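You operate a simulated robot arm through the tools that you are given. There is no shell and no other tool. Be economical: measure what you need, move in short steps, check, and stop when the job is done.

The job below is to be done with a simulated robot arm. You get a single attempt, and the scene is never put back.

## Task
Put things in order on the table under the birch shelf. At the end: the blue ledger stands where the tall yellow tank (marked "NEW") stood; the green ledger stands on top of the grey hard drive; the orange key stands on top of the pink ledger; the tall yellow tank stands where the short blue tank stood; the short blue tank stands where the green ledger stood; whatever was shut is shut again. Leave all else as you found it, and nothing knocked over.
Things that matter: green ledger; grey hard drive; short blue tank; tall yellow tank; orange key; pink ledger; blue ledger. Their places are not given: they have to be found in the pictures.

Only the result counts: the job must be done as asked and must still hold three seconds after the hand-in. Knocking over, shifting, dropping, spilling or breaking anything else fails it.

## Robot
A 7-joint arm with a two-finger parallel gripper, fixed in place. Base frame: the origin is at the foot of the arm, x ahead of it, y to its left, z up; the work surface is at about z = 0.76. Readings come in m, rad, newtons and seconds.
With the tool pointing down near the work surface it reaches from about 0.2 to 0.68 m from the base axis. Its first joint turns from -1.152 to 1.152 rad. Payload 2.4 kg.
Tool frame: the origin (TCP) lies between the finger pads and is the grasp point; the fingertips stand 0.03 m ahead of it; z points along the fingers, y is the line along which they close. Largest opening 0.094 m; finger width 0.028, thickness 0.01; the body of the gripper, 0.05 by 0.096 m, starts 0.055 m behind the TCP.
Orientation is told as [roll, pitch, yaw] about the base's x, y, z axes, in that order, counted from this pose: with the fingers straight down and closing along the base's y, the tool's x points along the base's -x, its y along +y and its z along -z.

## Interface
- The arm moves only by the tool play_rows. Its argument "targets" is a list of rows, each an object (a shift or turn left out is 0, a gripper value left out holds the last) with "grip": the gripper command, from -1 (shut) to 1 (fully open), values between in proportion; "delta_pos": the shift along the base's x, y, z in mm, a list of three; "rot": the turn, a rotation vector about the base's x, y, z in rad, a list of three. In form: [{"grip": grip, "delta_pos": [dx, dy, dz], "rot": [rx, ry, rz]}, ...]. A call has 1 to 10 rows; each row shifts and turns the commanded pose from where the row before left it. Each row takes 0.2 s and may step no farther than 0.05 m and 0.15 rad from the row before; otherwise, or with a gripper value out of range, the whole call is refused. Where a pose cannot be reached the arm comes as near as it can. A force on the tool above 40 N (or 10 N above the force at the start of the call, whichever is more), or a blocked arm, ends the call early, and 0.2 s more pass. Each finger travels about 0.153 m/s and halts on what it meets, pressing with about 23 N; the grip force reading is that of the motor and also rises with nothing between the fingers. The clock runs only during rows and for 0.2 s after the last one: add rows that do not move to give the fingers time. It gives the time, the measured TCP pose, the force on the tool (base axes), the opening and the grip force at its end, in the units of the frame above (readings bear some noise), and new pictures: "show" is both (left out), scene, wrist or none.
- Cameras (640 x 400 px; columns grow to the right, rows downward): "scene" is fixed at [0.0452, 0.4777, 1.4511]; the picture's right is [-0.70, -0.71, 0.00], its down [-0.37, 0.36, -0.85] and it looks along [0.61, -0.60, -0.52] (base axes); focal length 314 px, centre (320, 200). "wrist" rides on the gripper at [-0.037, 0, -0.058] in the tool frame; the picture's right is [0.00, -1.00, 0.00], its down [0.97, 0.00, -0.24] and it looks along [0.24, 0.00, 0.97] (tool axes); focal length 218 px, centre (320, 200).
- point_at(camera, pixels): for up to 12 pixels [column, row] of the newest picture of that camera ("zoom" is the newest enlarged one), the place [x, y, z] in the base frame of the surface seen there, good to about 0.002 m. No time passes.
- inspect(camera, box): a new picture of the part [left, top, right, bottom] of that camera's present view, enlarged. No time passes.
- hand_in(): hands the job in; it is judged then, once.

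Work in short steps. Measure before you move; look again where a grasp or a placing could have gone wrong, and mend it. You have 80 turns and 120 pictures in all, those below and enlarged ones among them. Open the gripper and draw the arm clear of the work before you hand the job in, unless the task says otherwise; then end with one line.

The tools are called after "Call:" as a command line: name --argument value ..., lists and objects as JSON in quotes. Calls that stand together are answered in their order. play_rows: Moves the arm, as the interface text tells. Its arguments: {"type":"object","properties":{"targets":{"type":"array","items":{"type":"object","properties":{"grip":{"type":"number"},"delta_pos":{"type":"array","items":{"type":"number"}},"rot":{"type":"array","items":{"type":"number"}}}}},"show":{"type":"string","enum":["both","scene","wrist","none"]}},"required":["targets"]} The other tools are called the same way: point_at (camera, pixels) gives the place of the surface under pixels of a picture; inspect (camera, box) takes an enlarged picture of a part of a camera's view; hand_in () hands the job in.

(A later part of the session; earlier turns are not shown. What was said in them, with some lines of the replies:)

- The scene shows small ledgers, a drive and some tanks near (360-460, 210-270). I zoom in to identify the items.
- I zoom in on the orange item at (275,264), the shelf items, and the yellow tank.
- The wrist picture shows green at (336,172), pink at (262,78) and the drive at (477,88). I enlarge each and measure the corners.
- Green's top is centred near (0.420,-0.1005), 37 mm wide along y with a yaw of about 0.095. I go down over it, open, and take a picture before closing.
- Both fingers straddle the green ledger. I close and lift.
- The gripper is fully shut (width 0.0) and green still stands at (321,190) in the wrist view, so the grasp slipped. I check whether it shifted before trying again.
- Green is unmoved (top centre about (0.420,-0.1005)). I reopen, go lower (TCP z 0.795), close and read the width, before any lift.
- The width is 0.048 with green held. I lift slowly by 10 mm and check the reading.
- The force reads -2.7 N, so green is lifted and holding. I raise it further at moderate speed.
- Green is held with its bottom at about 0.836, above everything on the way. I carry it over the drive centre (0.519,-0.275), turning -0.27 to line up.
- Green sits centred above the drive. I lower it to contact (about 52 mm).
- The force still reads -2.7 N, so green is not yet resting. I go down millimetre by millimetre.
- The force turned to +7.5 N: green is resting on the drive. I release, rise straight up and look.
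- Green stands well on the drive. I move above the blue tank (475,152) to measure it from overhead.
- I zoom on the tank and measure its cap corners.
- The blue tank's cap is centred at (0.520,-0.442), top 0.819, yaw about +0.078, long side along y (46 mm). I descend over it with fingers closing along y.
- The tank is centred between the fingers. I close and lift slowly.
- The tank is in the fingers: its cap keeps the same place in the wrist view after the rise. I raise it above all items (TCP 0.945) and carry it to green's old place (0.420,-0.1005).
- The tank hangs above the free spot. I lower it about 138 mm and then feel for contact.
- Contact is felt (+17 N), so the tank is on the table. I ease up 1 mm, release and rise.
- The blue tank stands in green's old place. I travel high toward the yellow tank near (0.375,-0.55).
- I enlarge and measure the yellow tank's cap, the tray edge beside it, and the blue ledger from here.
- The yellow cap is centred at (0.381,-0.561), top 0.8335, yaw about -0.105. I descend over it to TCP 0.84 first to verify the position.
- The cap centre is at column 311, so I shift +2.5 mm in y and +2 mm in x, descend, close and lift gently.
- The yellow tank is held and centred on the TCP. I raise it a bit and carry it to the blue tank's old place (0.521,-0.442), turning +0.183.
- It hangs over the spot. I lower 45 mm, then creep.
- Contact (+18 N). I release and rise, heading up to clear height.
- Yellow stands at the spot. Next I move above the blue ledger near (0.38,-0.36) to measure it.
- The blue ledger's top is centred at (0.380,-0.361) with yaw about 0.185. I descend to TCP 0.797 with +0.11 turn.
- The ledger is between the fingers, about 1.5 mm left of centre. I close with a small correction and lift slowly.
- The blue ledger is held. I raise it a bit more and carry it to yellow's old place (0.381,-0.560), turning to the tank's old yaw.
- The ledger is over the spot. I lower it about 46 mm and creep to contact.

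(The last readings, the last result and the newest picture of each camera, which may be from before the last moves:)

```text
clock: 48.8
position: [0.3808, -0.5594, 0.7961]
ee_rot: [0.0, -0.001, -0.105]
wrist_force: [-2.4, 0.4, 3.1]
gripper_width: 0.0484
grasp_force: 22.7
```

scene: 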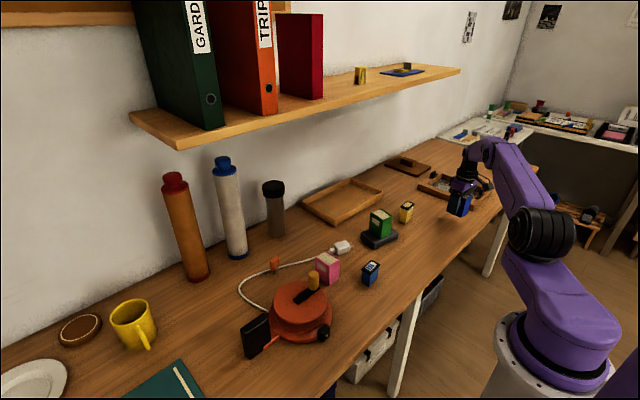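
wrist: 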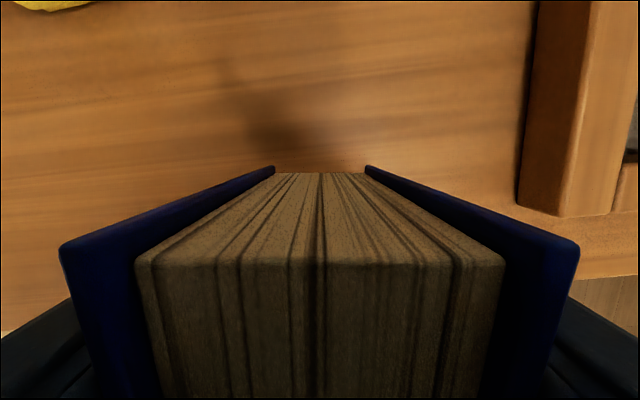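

The force turned positive, so the ledger touches the table. I release, rise and look.

Call:
play_rows --targets '[{}, {"grip": 1}, {}, {}, {"delta_pos": [0, 0, 25]}, {"delta_pos": [0, 0, 40]}, {"delta_pos": [0, 0, 45]}, {"delta_pos": [0, 0, 45]}, {"delta_pos": [0, 0, 30]}, {}]' --show "both"

```text
clock: 51.0
position: [0.3786, -0.5576, 0.9842]
ee_rot: [0.001, 0.0, -0.104]
wrist_force: [-0.2, -0.3, 0.2]
gripper_width: 0.094
grasp_force: 0.0
```

scene: 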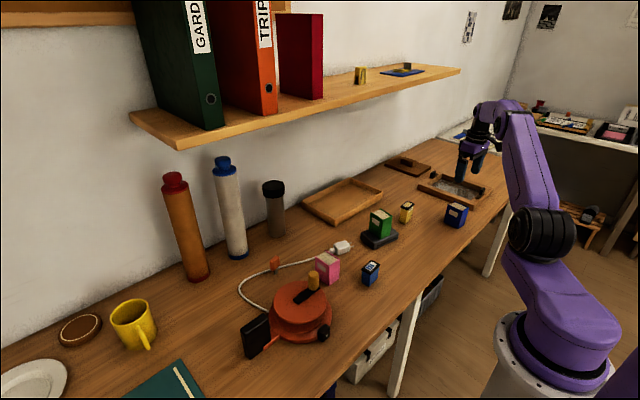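
wrist: 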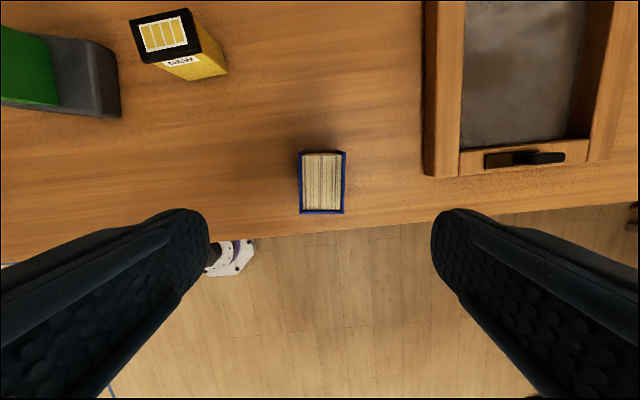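

The blue ledger stands in place. Before going to the key I measure the shelf's front edge and the key/rover/pink ledger for clearance.

Call:
point_at --camera "scene" --pixels '[[178, 147], [300, 112], [450, 72], [313, 277], [297, 290], [272, 260], [279, 262], [276, 271], [274, 269], [329, 265], [325, 257], [334, 262]]'

Call:
play_rows --targets '[{"delta_pos": [0, 40, 0]}, {"delta_pos": [5, 45, 0], "rot": [0, 0, 0.1]}, {"delta_pos": [12, 45, 0]}, {"delta_pos": [20, 45, 0]}, {"delta_pos": [20, 45, 0]}, {"delta_pos": [20, 45, 0]}, {"delta_pos": [20, 45, 0]}, {"delta_pos": [20, 45, 0]}, {"delta_pos": [20, 45, 0]}, {"delta_pos": [20, 45, 0]}]' --show "none"

```text
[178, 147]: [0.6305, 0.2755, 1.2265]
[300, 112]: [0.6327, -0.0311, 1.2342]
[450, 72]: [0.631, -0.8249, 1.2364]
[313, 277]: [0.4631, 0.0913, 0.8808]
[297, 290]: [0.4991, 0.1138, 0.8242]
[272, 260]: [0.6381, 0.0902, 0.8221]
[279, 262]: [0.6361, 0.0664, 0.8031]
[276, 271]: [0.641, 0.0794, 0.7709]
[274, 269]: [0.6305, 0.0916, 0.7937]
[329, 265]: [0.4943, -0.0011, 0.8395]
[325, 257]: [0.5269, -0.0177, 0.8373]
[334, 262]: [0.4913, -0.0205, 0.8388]
```

```text
clock: 53.2
position: [0.536, -0.115, 0.9815]
ee_rot: [-0.001, 0.001, -0.007]
wrist_force: [0.8, 0.9, 0.9]
gripper_width: 0.0938
grasp_force: 0.2
```

The shelf edge is at x 0.63, z 1.23, so I stay low near it. I move to (0.58,0.06,0.95) to view the key from above.

Call:
play_rows --targets '[{"delta_pos": [5, 40, -10]}, {"delta_pos": [10, 45, -10]}, {"delta_pos": [12, 45, -10]}, {"delta_pos": [12, 42, 0]}, {}, {}]' --show "both"

```text
clock: 54.6
position: [0.5744, 0.0573, 0.9564]
ee_rot: [0.001, 0.0, -0.005]
wrist_force: [-0.9, 0.0, -0.4]
gripper_width: 0.0937
grasp_force: 0.0
```

scene: 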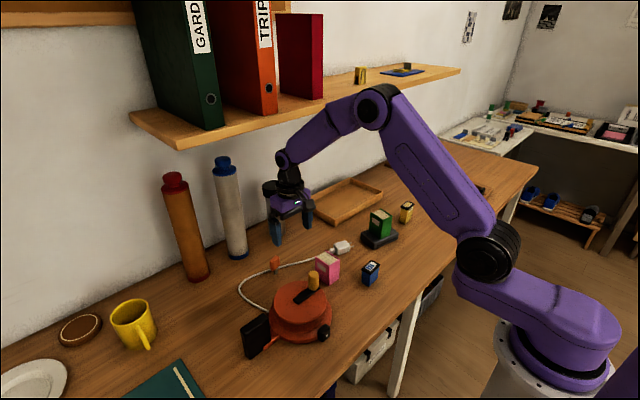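
wrist: 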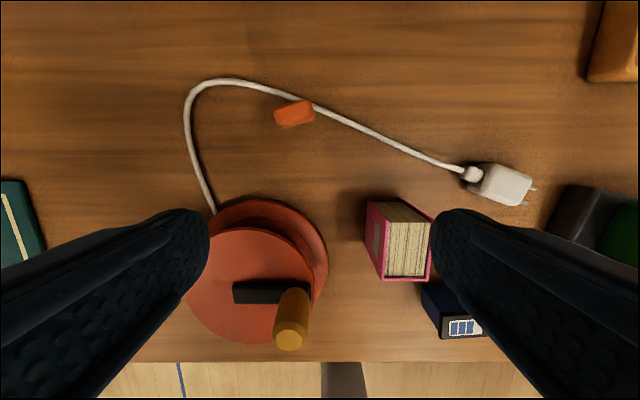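

The key is seen at (294,113) and pink at (400,240). I zoom on both and measure.

Call:
inspect --camera "wrist" --box '[262, 85, 326, 140]'

Call:
inspect --camera "wrist" --box '[350, 180, 450, 300]'

Call:
point_at --camera "wrist" --pixels '[[277, 113], [312, 106], [296, 118], [281, 123], [312, 117], [294, 112], [370, 205], [420, 206], [428, 272], [385, 276], [405, 245], [400, 230]]'

```text
7.27 times, centred on (294, 112) of wrist
```

zoom: 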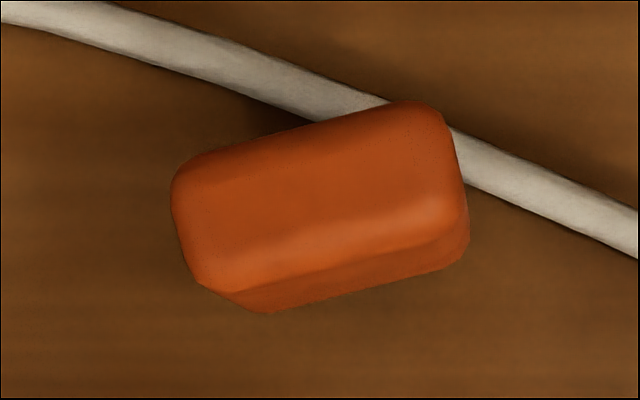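

```text
3.33 times, centred on (400, 240) of wrist
```

zoom: 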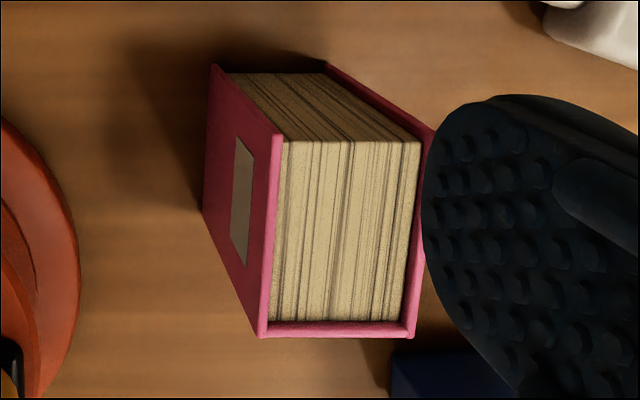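

```text
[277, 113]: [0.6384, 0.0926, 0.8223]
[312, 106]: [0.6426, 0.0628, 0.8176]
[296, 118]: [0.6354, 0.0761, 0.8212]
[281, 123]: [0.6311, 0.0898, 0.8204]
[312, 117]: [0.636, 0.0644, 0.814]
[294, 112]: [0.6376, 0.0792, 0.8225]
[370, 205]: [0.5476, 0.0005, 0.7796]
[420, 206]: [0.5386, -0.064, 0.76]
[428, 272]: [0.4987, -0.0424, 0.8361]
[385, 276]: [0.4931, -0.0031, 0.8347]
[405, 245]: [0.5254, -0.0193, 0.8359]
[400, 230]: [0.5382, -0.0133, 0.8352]
```

The key's top is centred at about (0.638,0.0785), about 30 mm wide along y, yaw about 0.2. I descend to TCP 0.85 over it to verify.

Call:
play_rows --targets '[{"grip": 1, "delta_pos": [20, 8, -20], "rot": [0, 0, 0.1]}, {"delta_pos": [22, 7, -30], "rot": [0, 0, 0.1]}, {"delta_pos": [21, 6, -30]}, {"delta_pos": [0, 0, -26]}, {}, {}]' --show "wrist"

```text
clock: 56.0
position: [0.6405, 0.0764, 0.8462]
ee_rot: [-0.001, 0.001, 0.193]
wrist_force: [0.4, 0.6, 0.3]
gripper_width: 0.0942
grasp_force: 0.0
```

wrist: 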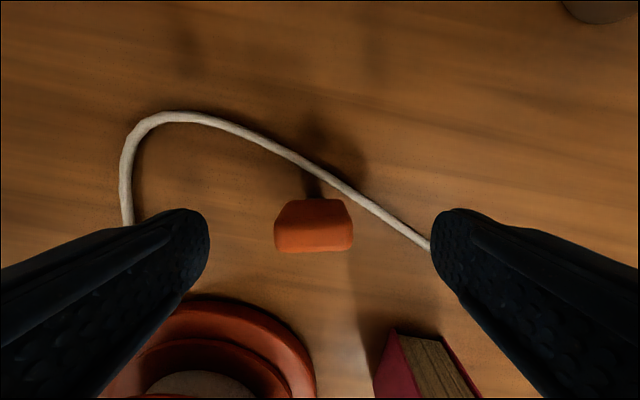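

The key is centred at (314,235), so I correct +2.3 mm y, +1.5 mm x, +0.05 yaw, then descend to 0.810 and close.

Call:
play_rows --targets '[{"delta_pos": [1, 2.3, -15], "rot": [0, 0, 0.05]}, {"delta_pos": [0, 0, -15]}, {"delta_pos": [0, 0, -6.5]}, {}, {"grip": -1}, {}, {}, {}]' --show "both"

```text
clock: 57.8
position: [0.6418, 0.0823, 0.8095]
ee_rot: [0.0, 0.0, 0.246]
wrist_force: [-0.9, -0.5, 0.3]
gripper_width: 0.0369
grasp_force: 23.1
```

scene: 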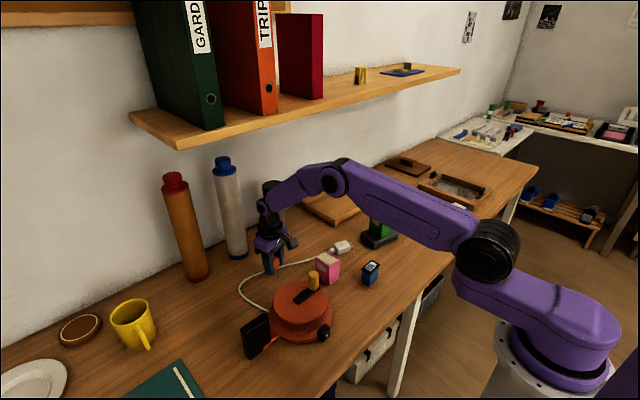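
wrist: 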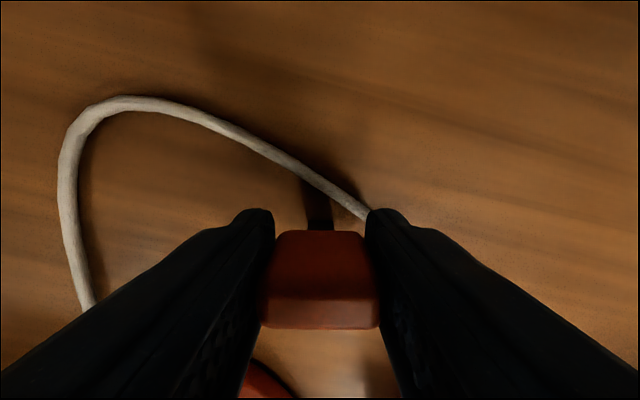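

The key is clamped (width 0.037). I lift slowly, check, and then back away from the shelf.

Call:
play_rows --targets '[{"delta_pos": [0, 0, 3]}, {"delta_pos": [0, 0, 7]}, {"delta_pos": [0, 0, 15]}, {"delta_pos": [0, 0, 20]}, {"delta_pos": [-8, 0, 25]}, {"delta_pos": [-10, 0, 25]}, {}]' --show "both"

```text
clock: 59.4
position: [0.623, 0.0807, 0.9023]
ee_rot: [-0.001, -0.001, 0.243]
wrist_force: [-0.6, -0.4, -0.5]
gripper_width: 0.0369
grasp_force: 22.9
```

scene: 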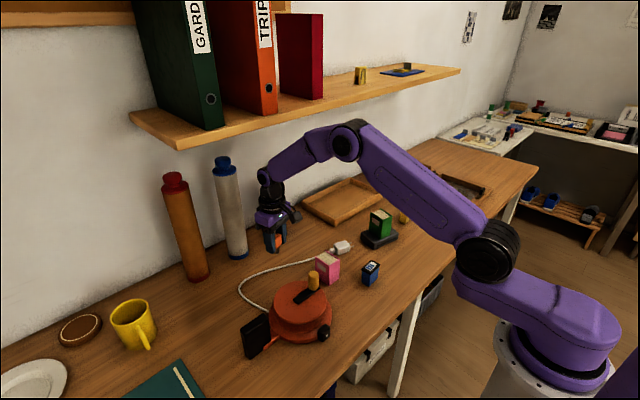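
wrist: 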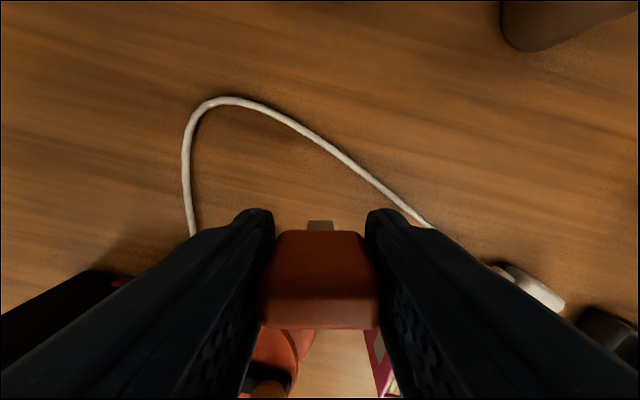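

The key hangs upright. I carry it to above the pink ledger, TCP about (0.5235,-0.0225,0.93), turning back -0.24.

Call:
play_rows --targets '[{"delta_pos": [-10, -12, 15]}, {"delta_pos": [-18, -19, 13], "rot": [0, 0, -0.08]}, {"delta_pos": [-18, -19, 0], "rot": [0, 0, -0.08]}, {"delta_pos": [-18, -19, 0], "rot": [0, 0, -0.08]}, {"delta_pos": [-18, -18, 0]}, {"delta_pos": [-17, -16, 0]}, {}, {}]' --show "both"

```text
clock: 61.2
position: [0.5249, -0.0223, 0.9316]
ee_rot: [0.0, -0.001, 0.005]
wrist_force: [0.1, 0.1, -1.0]
gripper_width: 0.0365
grasp_force: 22.8
```

scene: 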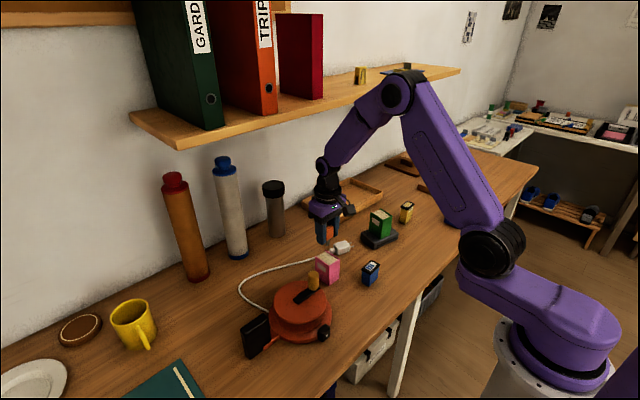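
wrist: 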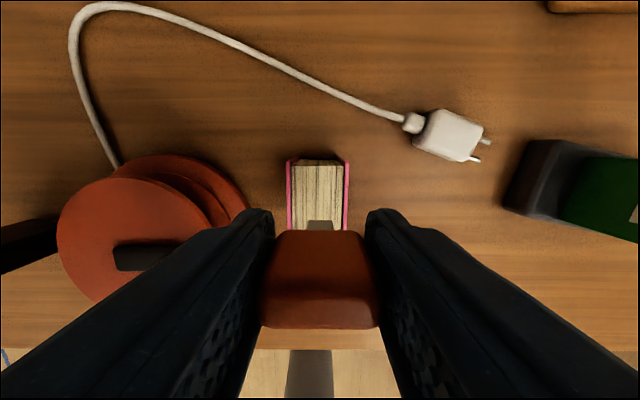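

The plug at (320,225) is centred over pink's pages (288-348). I measure the page surface and edges.

Call:
point_at --camera "wrist" --pixels '[[289, 162], [348, 163], [318, 175], [318, 200], [300, 200], [340, 200], [320, 226]]'

Call:
inspect --camera "scene" --box '[290, 210, 370, 290]'

```text
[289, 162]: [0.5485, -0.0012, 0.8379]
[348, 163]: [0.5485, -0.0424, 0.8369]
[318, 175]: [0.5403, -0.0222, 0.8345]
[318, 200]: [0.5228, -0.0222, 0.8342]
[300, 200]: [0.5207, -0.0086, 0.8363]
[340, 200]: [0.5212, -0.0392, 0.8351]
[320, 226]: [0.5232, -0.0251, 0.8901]
```

```text
5.00 times, centred on (330, 250) of scene
```

zoom: 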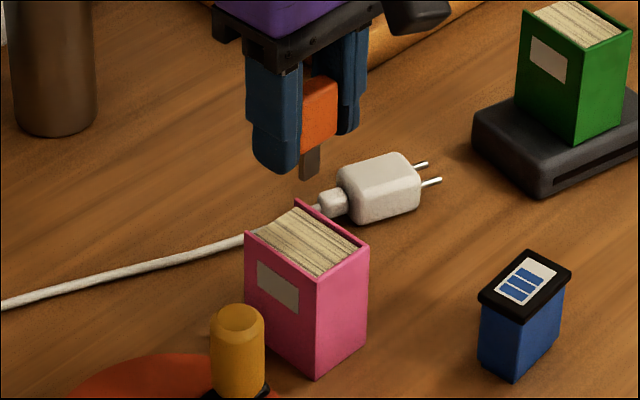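

The pages lie at 0.8345 and the plug centre at about (0.521,-0.023). I lower 42 mm and then creep.

Call:
play_rows --targets '[{"delta_pos": [0, 0, -18]}, {"delta_pos": [0, 0, -15]}, {"delta_pos": [0, 0, -7]}, {"delta_pos": [0, 0, -3]}, {}]' --show "none"

Call:
play_rows --targets '[{"delta_pos": [0, 0, -1]}, {"delta_pos": [0, 0, -1]}, {}]' --show "none"

```text
clock: 62.4
position: [0.5256, -0.0227, 0.8893]
ee_rot: [0.0, 0.002, 0.005]
wrist_force: [-1.1, 0.0, -0.6]
gripper_width: 0.0371
grasp_force: 22.7
```

```text
clock: 63.2
position: [0.5256, -0.0231, 0.8866]
ee_rot: [0.0, -0.001, 0.006]
wrist_force: [-0.1, 1.0, 4.6]
gripper_width: 0.0367
grasp_force: 23.7
```

A contact of +4.6 N is felt. I look closely before releasing.

Call:
inspect --camera "scene" --box '[300, 225, 360, 290]'

```text
6.15 times, centred on (330, 258) of scene
```

zoom: 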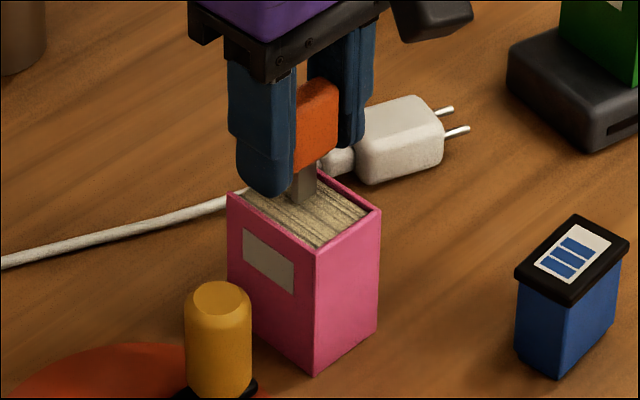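

The plug rests on the pages near the middle. I open gently in stages, then rise straight.

Call:
play_rows --targets '[{"delta_pos": [0, 0, 0.3]}, {"grip": -0.1}, {"grip": 0.1}, {"grip": 0.5}, {"grip": 1}, {}, {"delta_pos": [0, 0, 15]}, {"delta_pos": [0, 0, 25]}, {"delta_pos": [0, 0, 30]}, {}]' --show "both"

```text
clock: 65.4
position: [0.5245, -0.0239, 0.9564]
ee_rot: [0.001, 0.001, 0.004]
wrist_force: [-0.6, -0.4, 0.1]
gripper_width: 0.094
grasp_force: 0.0
```

scene: 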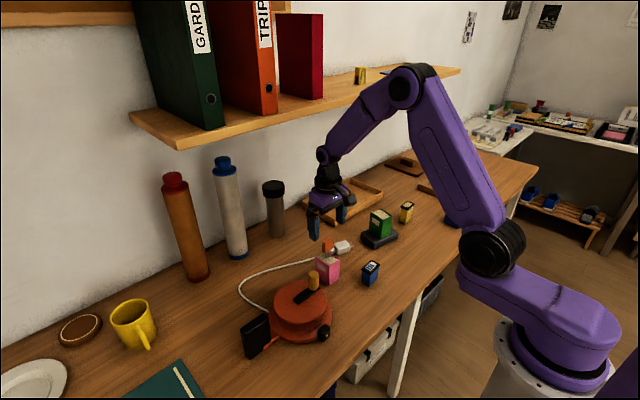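
wrist: 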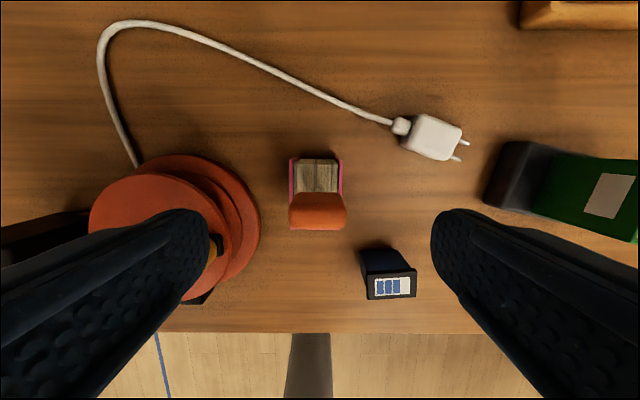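

The key stands on the pink ledger. I raise the arm clear to about its starting pose and look once more.

Call:
play_rows --targets '[{"delta_pos": [0, 0, 30]}, {"delta_pos": [-20, -10, 30]}, {"delta_pos": [-30, -15, 20]}, {"delta_pos": [-30, -15, 0]}, {"delta_pos": [-20, -10, 0]}, {}, {}]' --show "both"

Call:
inspect --camera "scene" --box '[240, 180, 500, 345]'

```text
clock: 67.0
position: [0.4235, -0.0742, 1.0353]
ee_rot: [0.001, -0.002, 0.005]
wrist_force: [0.0, -0.3, 0.1]
gripper_width: 0.0939
grasp_force: 0.0
```

scene: 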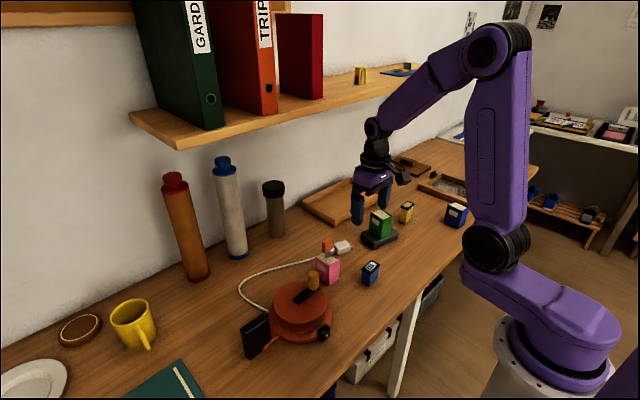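
wrist: 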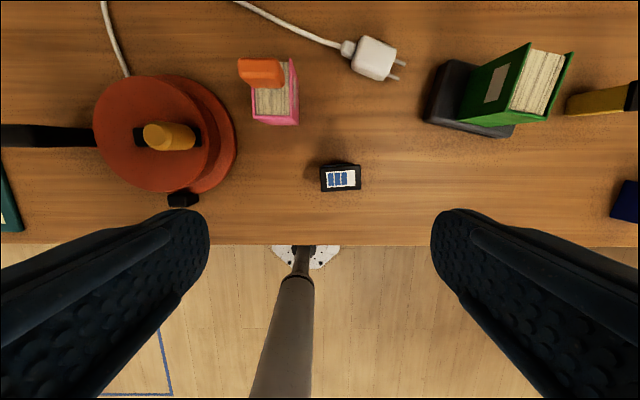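

```text
2.42 times, centred on (370, 262) of scene
```

zoom: 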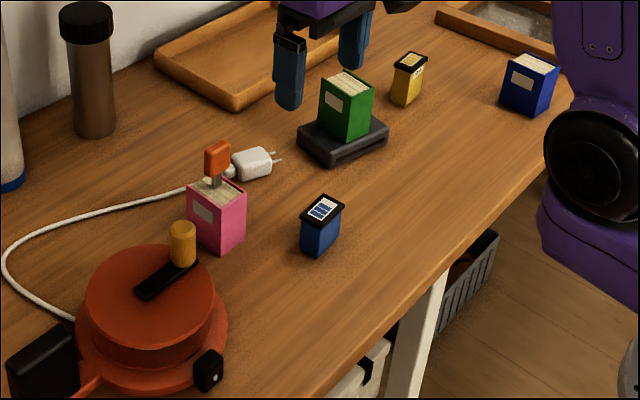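

Every item stands upright in its place, and the arm is clear with the gripper open. I hand the job in.

Call:
hand_in

```text
The job is handed in.
```

The job is handed in: both ledgers, both tanks and the key are where you asked, all standing upright in the last pictures; I found nothing shut, so nothing had to be opened or closed again.
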